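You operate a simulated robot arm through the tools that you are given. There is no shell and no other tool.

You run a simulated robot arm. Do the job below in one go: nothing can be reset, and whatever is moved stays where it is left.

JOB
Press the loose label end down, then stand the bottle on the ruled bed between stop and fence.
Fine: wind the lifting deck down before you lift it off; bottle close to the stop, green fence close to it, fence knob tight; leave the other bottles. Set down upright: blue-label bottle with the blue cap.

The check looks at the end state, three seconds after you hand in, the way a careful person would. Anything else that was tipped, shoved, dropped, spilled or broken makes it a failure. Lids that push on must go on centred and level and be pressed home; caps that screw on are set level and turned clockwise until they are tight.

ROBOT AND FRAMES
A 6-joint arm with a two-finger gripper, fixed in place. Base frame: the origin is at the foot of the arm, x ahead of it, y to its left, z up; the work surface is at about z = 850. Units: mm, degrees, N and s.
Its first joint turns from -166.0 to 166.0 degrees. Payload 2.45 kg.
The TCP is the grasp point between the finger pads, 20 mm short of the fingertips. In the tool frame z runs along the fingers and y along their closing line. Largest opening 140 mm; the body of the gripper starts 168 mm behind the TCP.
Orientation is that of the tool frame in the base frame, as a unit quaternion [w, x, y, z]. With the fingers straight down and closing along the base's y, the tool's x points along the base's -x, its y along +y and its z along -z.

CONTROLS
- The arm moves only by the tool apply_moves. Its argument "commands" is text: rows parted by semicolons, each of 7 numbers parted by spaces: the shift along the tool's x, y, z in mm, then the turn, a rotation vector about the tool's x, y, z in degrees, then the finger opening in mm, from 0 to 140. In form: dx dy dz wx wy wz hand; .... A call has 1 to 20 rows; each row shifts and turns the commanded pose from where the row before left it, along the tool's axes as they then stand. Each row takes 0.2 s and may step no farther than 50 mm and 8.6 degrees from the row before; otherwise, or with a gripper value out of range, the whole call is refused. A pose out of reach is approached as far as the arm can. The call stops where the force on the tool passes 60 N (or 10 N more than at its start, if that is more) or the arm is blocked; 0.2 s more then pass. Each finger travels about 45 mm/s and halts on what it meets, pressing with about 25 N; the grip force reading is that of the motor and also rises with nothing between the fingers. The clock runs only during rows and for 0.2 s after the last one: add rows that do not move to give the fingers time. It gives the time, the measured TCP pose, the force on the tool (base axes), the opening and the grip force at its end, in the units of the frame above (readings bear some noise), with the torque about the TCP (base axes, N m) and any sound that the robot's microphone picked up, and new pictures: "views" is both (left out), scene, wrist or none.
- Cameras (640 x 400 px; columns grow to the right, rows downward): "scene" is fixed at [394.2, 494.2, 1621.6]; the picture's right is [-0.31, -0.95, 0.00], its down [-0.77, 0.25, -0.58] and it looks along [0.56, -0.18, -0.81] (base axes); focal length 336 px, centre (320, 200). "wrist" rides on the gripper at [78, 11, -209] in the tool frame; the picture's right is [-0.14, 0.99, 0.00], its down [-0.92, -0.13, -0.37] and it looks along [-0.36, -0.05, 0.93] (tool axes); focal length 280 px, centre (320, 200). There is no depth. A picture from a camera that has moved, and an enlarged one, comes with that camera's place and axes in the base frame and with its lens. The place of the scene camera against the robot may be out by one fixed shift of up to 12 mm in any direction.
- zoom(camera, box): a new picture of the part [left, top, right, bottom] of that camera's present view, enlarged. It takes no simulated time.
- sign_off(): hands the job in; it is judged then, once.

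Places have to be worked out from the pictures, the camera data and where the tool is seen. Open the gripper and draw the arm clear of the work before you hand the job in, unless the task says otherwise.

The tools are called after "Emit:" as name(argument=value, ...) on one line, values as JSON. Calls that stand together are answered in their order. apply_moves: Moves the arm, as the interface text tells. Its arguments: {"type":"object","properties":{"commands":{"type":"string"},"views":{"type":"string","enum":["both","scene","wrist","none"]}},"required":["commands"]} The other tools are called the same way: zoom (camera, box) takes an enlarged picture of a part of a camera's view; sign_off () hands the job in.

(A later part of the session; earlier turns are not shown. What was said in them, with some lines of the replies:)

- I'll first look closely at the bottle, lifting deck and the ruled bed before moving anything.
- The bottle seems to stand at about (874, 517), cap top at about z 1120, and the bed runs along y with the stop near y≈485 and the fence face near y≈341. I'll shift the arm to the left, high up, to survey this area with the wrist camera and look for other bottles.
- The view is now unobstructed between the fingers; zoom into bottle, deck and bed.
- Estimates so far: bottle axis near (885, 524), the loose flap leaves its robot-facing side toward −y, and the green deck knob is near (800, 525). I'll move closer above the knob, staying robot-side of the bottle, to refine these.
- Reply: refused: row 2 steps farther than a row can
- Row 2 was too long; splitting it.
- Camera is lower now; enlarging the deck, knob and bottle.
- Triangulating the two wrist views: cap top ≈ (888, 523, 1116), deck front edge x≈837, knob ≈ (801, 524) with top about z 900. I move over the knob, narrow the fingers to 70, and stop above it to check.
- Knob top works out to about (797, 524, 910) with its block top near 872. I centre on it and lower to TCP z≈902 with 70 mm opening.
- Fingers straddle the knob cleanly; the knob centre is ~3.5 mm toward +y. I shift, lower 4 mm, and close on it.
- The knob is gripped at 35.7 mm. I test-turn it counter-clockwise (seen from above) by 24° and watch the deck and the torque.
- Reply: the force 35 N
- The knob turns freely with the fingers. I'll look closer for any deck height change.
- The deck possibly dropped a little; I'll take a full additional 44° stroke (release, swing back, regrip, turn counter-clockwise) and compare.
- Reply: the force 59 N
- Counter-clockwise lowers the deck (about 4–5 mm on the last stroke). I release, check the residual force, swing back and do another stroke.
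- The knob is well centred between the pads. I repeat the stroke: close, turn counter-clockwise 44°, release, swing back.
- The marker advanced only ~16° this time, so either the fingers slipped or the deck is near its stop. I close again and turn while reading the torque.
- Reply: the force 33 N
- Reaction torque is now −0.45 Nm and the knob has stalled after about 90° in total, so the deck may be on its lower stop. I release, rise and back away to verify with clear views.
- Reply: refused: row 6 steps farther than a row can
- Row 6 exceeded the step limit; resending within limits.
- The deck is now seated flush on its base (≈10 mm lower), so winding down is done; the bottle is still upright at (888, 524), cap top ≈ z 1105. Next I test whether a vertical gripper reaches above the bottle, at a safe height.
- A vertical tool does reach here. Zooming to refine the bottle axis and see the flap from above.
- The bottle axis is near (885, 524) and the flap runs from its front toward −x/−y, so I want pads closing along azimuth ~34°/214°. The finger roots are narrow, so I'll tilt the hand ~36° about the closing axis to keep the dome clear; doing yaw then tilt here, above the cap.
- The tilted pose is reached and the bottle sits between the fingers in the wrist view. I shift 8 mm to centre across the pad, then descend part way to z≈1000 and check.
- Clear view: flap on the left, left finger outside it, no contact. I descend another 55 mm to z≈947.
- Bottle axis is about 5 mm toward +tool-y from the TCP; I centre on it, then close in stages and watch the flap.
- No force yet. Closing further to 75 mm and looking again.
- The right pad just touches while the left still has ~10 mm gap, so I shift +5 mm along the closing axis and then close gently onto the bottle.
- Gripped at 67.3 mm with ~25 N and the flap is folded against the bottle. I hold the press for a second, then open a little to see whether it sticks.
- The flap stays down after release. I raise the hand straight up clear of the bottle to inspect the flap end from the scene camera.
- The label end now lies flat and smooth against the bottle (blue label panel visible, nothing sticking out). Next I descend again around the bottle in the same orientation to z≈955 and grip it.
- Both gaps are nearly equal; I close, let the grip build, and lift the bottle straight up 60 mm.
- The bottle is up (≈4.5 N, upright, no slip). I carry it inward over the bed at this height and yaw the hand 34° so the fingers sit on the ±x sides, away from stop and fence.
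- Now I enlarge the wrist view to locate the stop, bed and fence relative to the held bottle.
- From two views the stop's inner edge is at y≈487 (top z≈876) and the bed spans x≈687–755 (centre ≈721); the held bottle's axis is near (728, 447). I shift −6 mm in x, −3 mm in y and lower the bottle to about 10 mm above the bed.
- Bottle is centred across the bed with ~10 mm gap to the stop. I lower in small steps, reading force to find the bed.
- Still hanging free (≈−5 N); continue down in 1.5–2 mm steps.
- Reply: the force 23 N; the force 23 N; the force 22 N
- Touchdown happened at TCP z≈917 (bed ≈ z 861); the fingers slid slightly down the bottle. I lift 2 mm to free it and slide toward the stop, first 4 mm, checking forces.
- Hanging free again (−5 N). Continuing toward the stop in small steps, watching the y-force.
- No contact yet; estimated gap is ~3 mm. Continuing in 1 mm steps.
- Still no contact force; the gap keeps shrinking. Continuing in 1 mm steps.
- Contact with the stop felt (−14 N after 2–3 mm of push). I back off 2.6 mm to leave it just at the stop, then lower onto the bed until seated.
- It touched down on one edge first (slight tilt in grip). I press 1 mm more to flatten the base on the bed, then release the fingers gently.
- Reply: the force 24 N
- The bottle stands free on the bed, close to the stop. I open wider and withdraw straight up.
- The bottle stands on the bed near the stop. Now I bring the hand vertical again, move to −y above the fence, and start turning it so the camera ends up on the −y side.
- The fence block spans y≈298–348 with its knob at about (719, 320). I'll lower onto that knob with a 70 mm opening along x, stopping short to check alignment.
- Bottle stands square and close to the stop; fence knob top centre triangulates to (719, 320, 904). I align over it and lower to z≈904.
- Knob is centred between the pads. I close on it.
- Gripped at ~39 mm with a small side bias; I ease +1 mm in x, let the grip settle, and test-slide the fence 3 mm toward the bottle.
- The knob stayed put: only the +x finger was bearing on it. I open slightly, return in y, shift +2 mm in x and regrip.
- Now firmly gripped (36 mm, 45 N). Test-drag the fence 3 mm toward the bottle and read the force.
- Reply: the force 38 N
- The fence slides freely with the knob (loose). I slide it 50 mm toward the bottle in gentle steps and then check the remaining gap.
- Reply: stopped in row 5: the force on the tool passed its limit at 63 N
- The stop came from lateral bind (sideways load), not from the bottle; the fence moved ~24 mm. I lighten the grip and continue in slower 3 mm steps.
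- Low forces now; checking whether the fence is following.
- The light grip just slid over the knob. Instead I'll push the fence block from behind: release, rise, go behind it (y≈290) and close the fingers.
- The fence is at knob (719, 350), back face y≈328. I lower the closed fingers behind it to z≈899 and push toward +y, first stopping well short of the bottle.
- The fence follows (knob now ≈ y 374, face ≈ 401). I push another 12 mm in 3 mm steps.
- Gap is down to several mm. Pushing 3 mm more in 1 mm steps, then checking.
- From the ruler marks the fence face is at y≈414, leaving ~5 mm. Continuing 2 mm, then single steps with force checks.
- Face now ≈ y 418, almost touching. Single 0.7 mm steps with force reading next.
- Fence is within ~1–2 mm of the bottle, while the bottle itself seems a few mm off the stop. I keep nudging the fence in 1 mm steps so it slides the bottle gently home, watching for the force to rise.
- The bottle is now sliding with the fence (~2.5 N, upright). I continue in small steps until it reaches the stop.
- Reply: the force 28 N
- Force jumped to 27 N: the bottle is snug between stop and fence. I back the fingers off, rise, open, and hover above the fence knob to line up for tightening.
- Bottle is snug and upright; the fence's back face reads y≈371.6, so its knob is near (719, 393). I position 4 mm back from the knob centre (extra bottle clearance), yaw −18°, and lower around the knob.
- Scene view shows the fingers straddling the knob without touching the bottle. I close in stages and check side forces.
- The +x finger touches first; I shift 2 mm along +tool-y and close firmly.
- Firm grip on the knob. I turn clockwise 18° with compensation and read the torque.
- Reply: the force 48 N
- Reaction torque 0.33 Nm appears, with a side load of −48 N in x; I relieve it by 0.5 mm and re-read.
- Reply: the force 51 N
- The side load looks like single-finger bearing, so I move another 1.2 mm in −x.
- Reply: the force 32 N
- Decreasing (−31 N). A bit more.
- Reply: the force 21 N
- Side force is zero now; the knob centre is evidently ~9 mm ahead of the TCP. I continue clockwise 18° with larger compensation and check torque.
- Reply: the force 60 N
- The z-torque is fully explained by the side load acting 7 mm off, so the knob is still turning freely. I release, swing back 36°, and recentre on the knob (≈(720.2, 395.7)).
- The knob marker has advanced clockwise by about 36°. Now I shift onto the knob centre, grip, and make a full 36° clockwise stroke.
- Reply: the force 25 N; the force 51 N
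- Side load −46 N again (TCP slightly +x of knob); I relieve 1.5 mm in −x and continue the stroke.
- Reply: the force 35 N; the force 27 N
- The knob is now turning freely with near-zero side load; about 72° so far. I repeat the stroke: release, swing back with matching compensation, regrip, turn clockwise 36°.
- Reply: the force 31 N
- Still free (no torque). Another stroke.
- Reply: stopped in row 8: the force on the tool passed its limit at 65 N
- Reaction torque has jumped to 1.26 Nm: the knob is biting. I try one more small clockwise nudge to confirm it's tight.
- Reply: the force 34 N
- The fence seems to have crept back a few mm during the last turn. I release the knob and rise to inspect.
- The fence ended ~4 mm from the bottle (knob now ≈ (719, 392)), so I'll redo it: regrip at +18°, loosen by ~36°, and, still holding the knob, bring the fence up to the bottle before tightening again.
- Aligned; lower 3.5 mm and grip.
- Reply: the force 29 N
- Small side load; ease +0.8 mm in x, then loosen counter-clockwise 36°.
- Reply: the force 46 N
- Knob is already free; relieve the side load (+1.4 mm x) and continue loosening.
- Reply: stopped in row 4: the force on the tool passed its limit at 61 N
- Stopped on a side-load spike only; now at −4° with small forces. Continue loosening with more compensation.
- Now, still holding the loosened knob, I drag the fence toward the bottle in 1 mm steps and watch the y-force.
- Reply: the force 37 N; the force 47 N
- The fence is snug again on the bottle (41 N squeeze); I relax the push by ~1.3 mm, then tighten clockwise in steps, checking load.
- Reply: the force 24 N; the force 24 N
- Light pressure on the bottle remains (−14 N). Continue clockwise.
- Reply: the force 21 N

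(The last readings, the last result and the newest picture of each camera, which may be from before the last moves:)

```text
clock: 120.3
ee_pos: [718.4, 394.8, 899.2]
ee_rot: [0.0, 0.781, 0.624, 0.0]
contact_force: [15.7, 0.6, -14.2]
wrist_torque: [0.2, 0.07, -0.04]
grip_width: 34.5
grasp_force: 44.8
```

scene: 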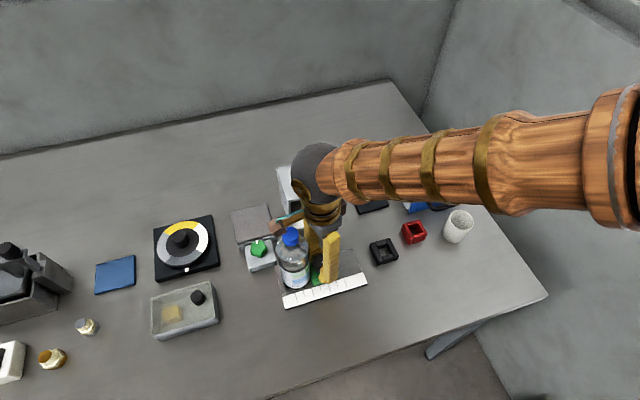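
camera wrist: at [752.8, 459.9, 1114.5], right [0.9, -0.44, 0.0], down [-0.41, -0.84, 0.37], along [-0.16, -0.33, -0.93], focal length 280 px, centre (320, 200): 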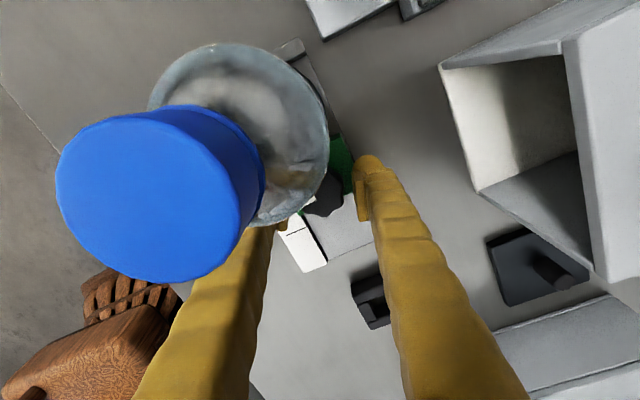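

y-load dropped to zero; I add 0.8 mm toward the bottle and continue clockwise.

Emit:
apply_moves(commands="0.8 0.1 0 0 0 0 28; 0 0 0 0 0 0 28", views="none")

Emit:
apply_moves(commands="0 -0.1 0 0 0 5 28; 0 0 0 0 0 0 28", views="none")

Emit:
apply_moves(commands="0 -0.1 0 0 0 4 28; 0 0 0 0 0 0 28", views="scene")

Emit:
zoom(camera="scene", box=[280, 235, 340, 295])

```text
clock: 120.9
ee_pos: [719.2, 393.9, 898.3]
ee_rot: [0.0, 0.781, 0.624, 0.0]
contact_force: [22.8, -1.5, -17.8]
wrist_torque: [-0.02, 0.2, -0.07]
grip_width: 34.5
grasp_force: 45.6
```

```text
clock: 121.5
ee_pos: [718.1, 393.9, 901.2]
ee_rot: [0.0, 0.807, 0.59, 0.0]
contact_force: [10.3, -1.3, -16.7]
wrist_torque: [0.04, 0.14, -0.03]
grip_width: 34.3
grasp_force: 45.1
```

```text
clock: 122.1
ee_pos: [719.2, 394.4, 900.0]
ee_rot: [0.001, 0.828, 0.561, -0.001]
contact_force: [14.3, -2.9, -26.5]
wrist_torque: [0.02, 0.11, 0.58]
grip_width: 34.3
grasp_force: 45.0
```

scene: 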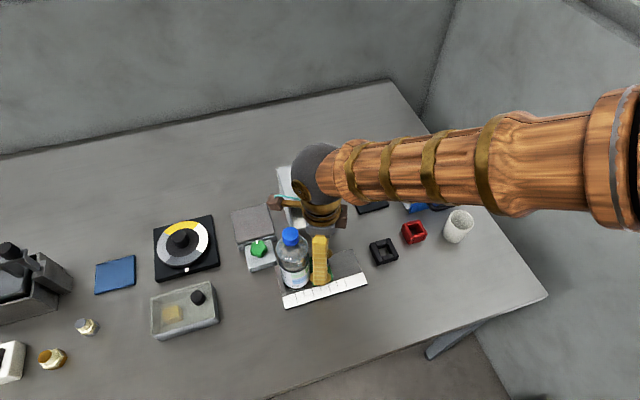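

```text
6.67 times, centred on (310, 265) of scene
camera zoom: at [394.2, 494.2, 1621.6], right [-0.31, -0.95, 0.0], down [-0.77, 0.25, -0.58], along [0.56, -0.18, -0.81], focal length 2244 px, centre (387, -233)
```

zoom: 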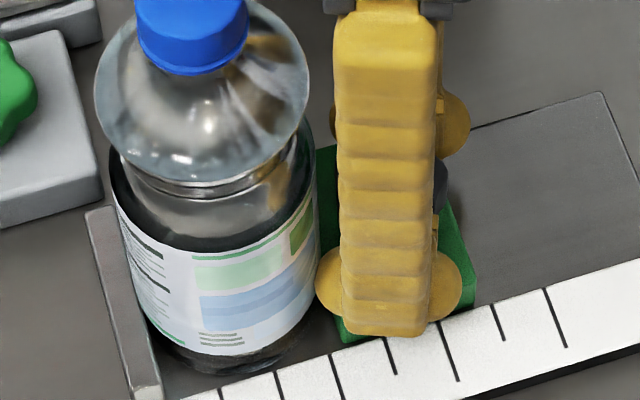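

Torque is 0.58 Nm and rising while the fence stays snug. One more small nudge to get it fully tight.

Emit:
apply_moves(commands="0 0 0 0 0 3 28; 0 0 0 0 0 0 28", views="none")

```text
clock: 122.7
ee_pos: [718.7, 394.9, 900.9]
ee_rot: [0.0, 0.842, 0.539, 0.0]
contact_force: [8.1, 0.0, -23.1]
wrist_torque: [0.02, 0.11, 0.64]
grip_width: 34.0
grasp_force: 44.8
```

Torque 0.64 Nm and pads may be starting to slip. I release, swing back, regrip and check whether the knob resists right away.

Emit:
apply_moves(commands="0 0 0 0 0 0 50; 0 0 0 0 0 0 50; 0 0.2 0 0 0 -7.2 50; 0 0.2 0 0 0 -7.2 50; 0 0.2 0 0 0 -7.2 50; 0 0.2 0 0 0 -7.2 50; 0 0.2 0 0 0 -7.2 50; 0 0.2 0 0 0 -7.2 50; 0 0 0 0 0 0 50", views="scene")

Emit:
zoom(camera="scene", box=[280, 235, 340, 295])

```text
clock: 124.7
ee_pos: [720.1, 391.8, 898.8]
ee_rot: [0.0, 0.584, 0.812, -0.001]
contact_force: [-0.3, -0.8, -0.1]
wrist_torque: [0.04, -0.01, 0.0]
grip_width: 50.2
grasp_force: 0.0
```

scene: 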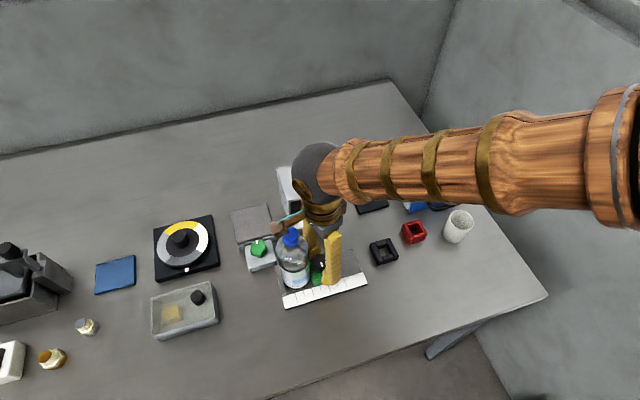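

```text
6.67 times, centred on (310, 265) of scene
camera zoom: at [394.2, 494.2, 1621.6], right [-0.31, -0.95, 0.0], down [-0.77, 0.25, -0.58], along [0.56, -0.18, -0.81], focal length 2244 px, centre (387, -233)
```

zoom: 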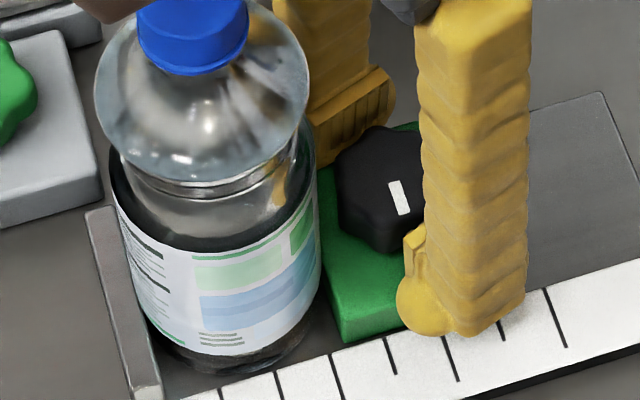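

Fence is snug (≤1 mm) and the knob marker is at the same tight angle as before. I regrip here and check resistance with a small clockwise turn.

Emit:
apply_moves(commands="0 0 0 0 0 0 42; 0 0 0 0 0 0 34; 0 0 0 0 0 0 28; 0 0 0 0 0 0 28; 0 0 0 0 0 0 28", views="none")

Emit:
apply_moves(commands="0 -0.1 0 0 0 5 28; 0 0 0 0 0 0 28", views="none")

```text
clock: 125.9
ee_pos: [721.0, 393.8, 899.9]
ee_rot: [0.0, 0.584, 0.812, 0.0]
contact_force: [11.2, -1.5, -17.0]
wrist_torque: [-0.12, 0.05, 0.07]
grip_width: 34.8
grasp_force: 45.2
```

```text
clock: 126.5
ee_pos: [722.1, 394.0, 899.1]
ee_rot: [0.0, 0.619, 0.785, -0.001]
contact_force: [6.1, 0.1, -21.3]
wrist_torque: [0.0, -0.02, 1.06]
grip_width: 34.9
grasp_force: 45.1
```

Immediate 1.06 Nm resistance. One more nudge to see whether it advances.

Emit:
apply_moves(commands="0 -0.1 0 0 0 5 28; 0 0 0 0 0 0 28; 0 0 0 0 0 5 28; 0 0 0 0 0 0 28", views="scene")

Emit:
zoom(camera="scene", box=[280, 235, 340, 295])

```text
clock: 127.5
ee_pos: [719.3, 393.7, 899.7]
ee_rot: [-0.002, 0.686, 0.727, -0.002]
contact_force: [-16.7, 0.1, -27.7]
wrist_torque: [0.0, 1.0, 0.26]
grip_width: 35.0
grasp_force: 45.4
```

scene: 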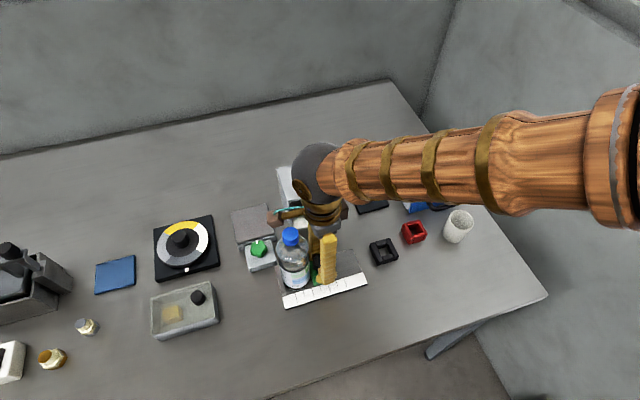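

```text
6.67 times, centred on (310, 265) of scene
camera zoom: at [394.2, 494.2, 1621.6], right [-0.31, -0.95, 0.0], down [-0.77, 0.25, -0.58], along [0.56, -0.18, -0.81], focal length 2244 px, centre (387, -233)
```

zoom: 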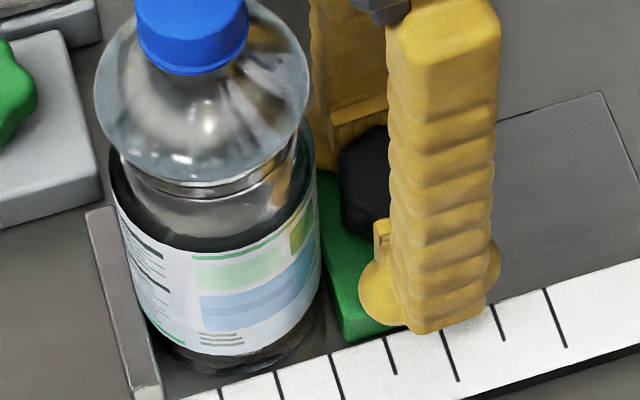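

The fingers slipped over the knob's lobes while the knob stayed put: it's tight, and the fence didn't move. I release, rise, and draw clear to inspect everything.

Emit:
apply_moves(commands="0 0 0 0 0 0 52; 0 0 0 0 0 0 56; 0 0 -30 0 0 0 60; 0 0 -40 0 0 0 60; -45 0 0 0 0 0 60; -45 0 0 0 0 0 60; 0 0 -45 0 0 0 60; 0 0 -45 0 0 0 60; -45 0 -0 0 0 0 60; 0 0 0 0 0 0 60")

Emit:
zoom(camera="scene", box=[270, 230, 360, 300])

Emit:
zoom(camera="wrist", box=[200, 0, 420, 180])

```text
clock: 129.7
ee_pos: [730.1, 260.5, 1062.3]
ee_rot: [0.001, 0.685, 0.729, 0.0]
contact_force: [-0.4, 0.4, 0.0]
wrist_torque: [0.02, 0.0, 0.0]
grip_width: 60.1
grasp_force: 0.0
camera wrist: at [735.8, 338.5, 1271.3], right [1.0, -0.08, 0.0], down [-0.07, -0.93, 0.37], along [-0.03, -0.37, -0.93], focal length 280 px, centre (320, 200)
```

scene: 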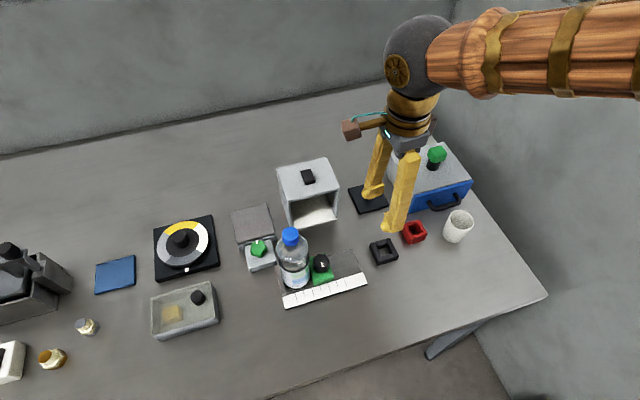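
wrist: 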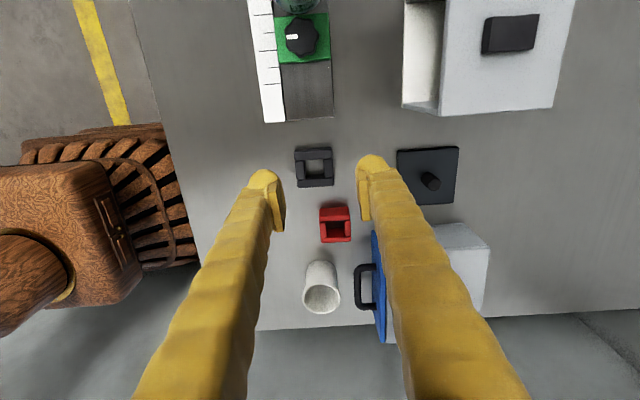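

```text
5.71 times, centred on (315, 265) of scene
camera zoom: at [394.2, 494.2, 1621.6], right [-0.31, -0.95, 0.0], down [-0.77, 0.25, -0.58], along [0.56, -0.18, -0.81], focal length 1923 px, centre (349, -171)
```

zoom: 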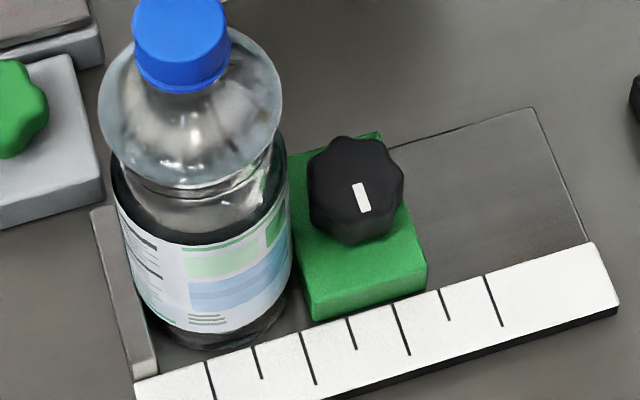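

```text
2.22 times, centred on (310, 90) of wrist
camera zoom: at [735.8, 338.5, 1271.3], right [1.0, -0.08, 0.0], down [-0.07, -0.93, 0.37], along [-0.03, -0.37, -0.93], focal length 623 px, centre (342, 444)
```

zoom: 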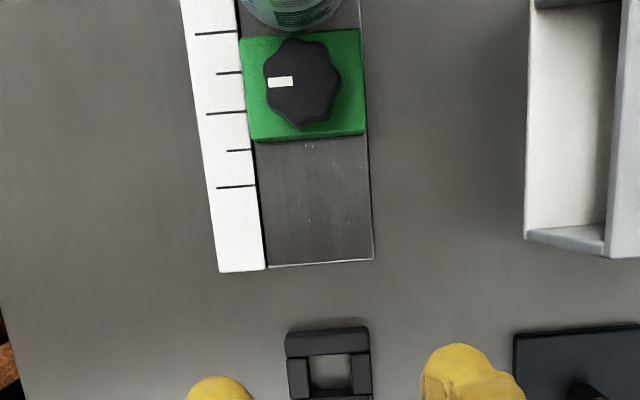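

Bottle is upright between stop and fence with both gaps under ~1 mm, knob tight, deck down, everything else undisturbed. I open the gripper and raise the arm well clear.

Emit:
apply_moves(commands="0 0 -45 0 0 0 80; 0 0 -45 0 0 0 100; 0 0 -45 0 0 0 120; 0 0 -45 0 0 0 140; 0 0 0 0 0 0 140; 0 0 0 0 0 0 140")

Emit:
zoom(camera="scene", box=[200, 190, 360, 310])

Emit:
zoom(camera="scene", box=[275, 225, 335, 300])

```text
clock: 131.1
ee_pos: [731.9, 261.0, 1241.0]
ee_rot: [0.0, 0.685, 0.728, -0.001]
contact_force: [0.2, 0.7, -0.4]
wrist_torque: [0.0, 0.01, 0.02]
grip_width: 140.1
grasp_force: 0.1
camera wrist: at [736.6, 339.1, 1449.7], right [1.0, -0.08, 0.0], down [-0.07, -0.93, 0.37], along [-0.03, -0.37, -0.93], focal length 280 px, centre (320, 200)
```

scene: 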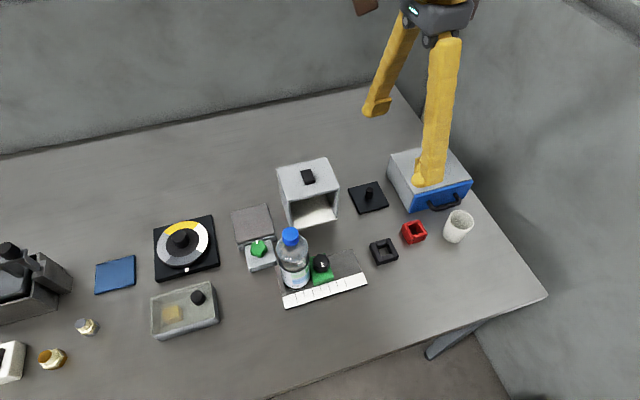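
wrist: 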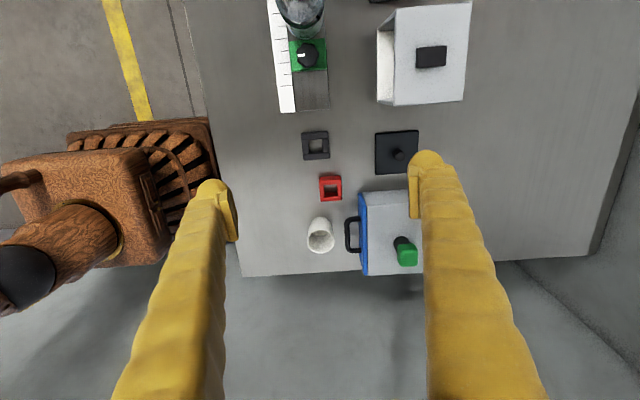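

```text
3.33 times, centred on (280, 250) of scene
camera zoom: at [394.2, 494.2, 1621.6], right [-0.31, -0.95, 0.0], down [-0.77, 0.25, -0.58], along [0.56, -0.18, -0.81], focal length 1122 px, centre (453, 33)
```

zoom: 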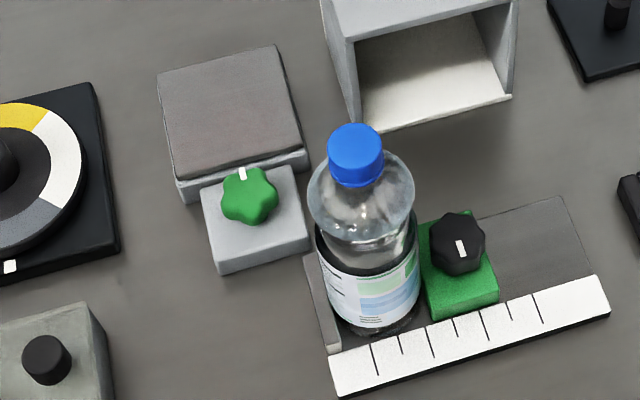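

```text
5.33 times, centred on (305, 262) of scene
camera zoom: at [394.2, 494.2, 1621.6], right [-0.31, -0.95, 0.0], down [-0.77, 0.25, -0.58], along [0.56, -0.18, -0.81], focal length 1795 px, centre (400, -133)
```

zoom: 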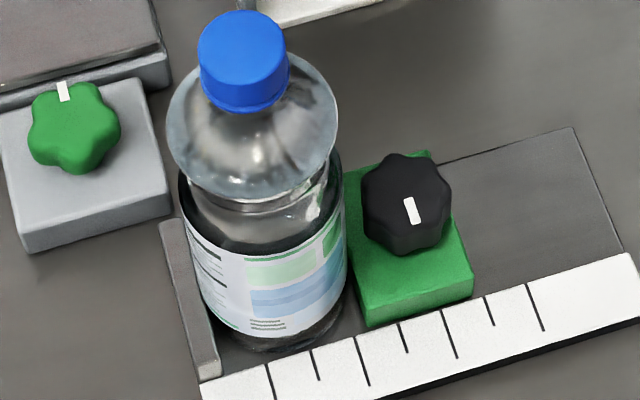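

Final check of the deck being fully seated before handing in.

Emit:
zoom(camera="scene", box=[225, 195, 285, 275])

```text
5.00 times, centred on (255, 235) of scene
camera zoom: at [394.2, 494.2, 1621.6], right [-0.31, -0.95, 0.0], down [-0.77, 0.25, -0.58], along [0.56, -0.18, -0.81], focal length 1683 px, centre (645, 25)
```

zoom: 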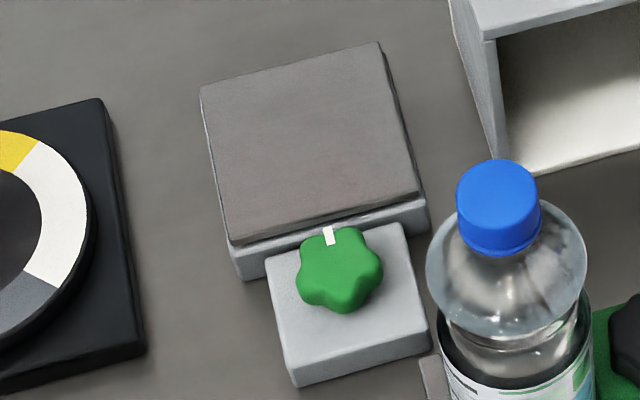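

The deck plate sits directly on its base, the bottle stands upright between stop and fence with the label flat, the knob is tight, and the arm is clear with the gripper open. Handing in.

Emit:
sign_off()

```text
The job is handed in.
```

I've handed the job in: the blue-cap bottle stands upright on the ruled bed between the stop and the green fence, with its label end pressed flat. I don't have the check's verdict.

- **Label:** the loose end was pressed against the bottle for over a second. It stayed flat after release, and later pictures show nothing sticking out.
- **Lifting deck:** it was wound down about 9–10 mm before the bottle was lifted. The knob then stalled, and the plate now appears to rest on its base. I judged this from the stall and the pictures and did not turn the knob again to check.
- **Bottle and fence:** I slid the fence against the bottle until the bottle met the stop. The remaining gaps look to be about 1 mm or less.
- **Fence knob:** on the first tightening the fence crept back about 4 mm. I loosened the knob, brought the fence up to the bottle again and retightened it clockwise. It finally resisted with about 1 Nm, and the fingers slipped over it without moving the fence.
- **Everything else:** I saw no other bottles on the table, and nothing else looks disturbed. The gripper is open and the arm is raised clear.
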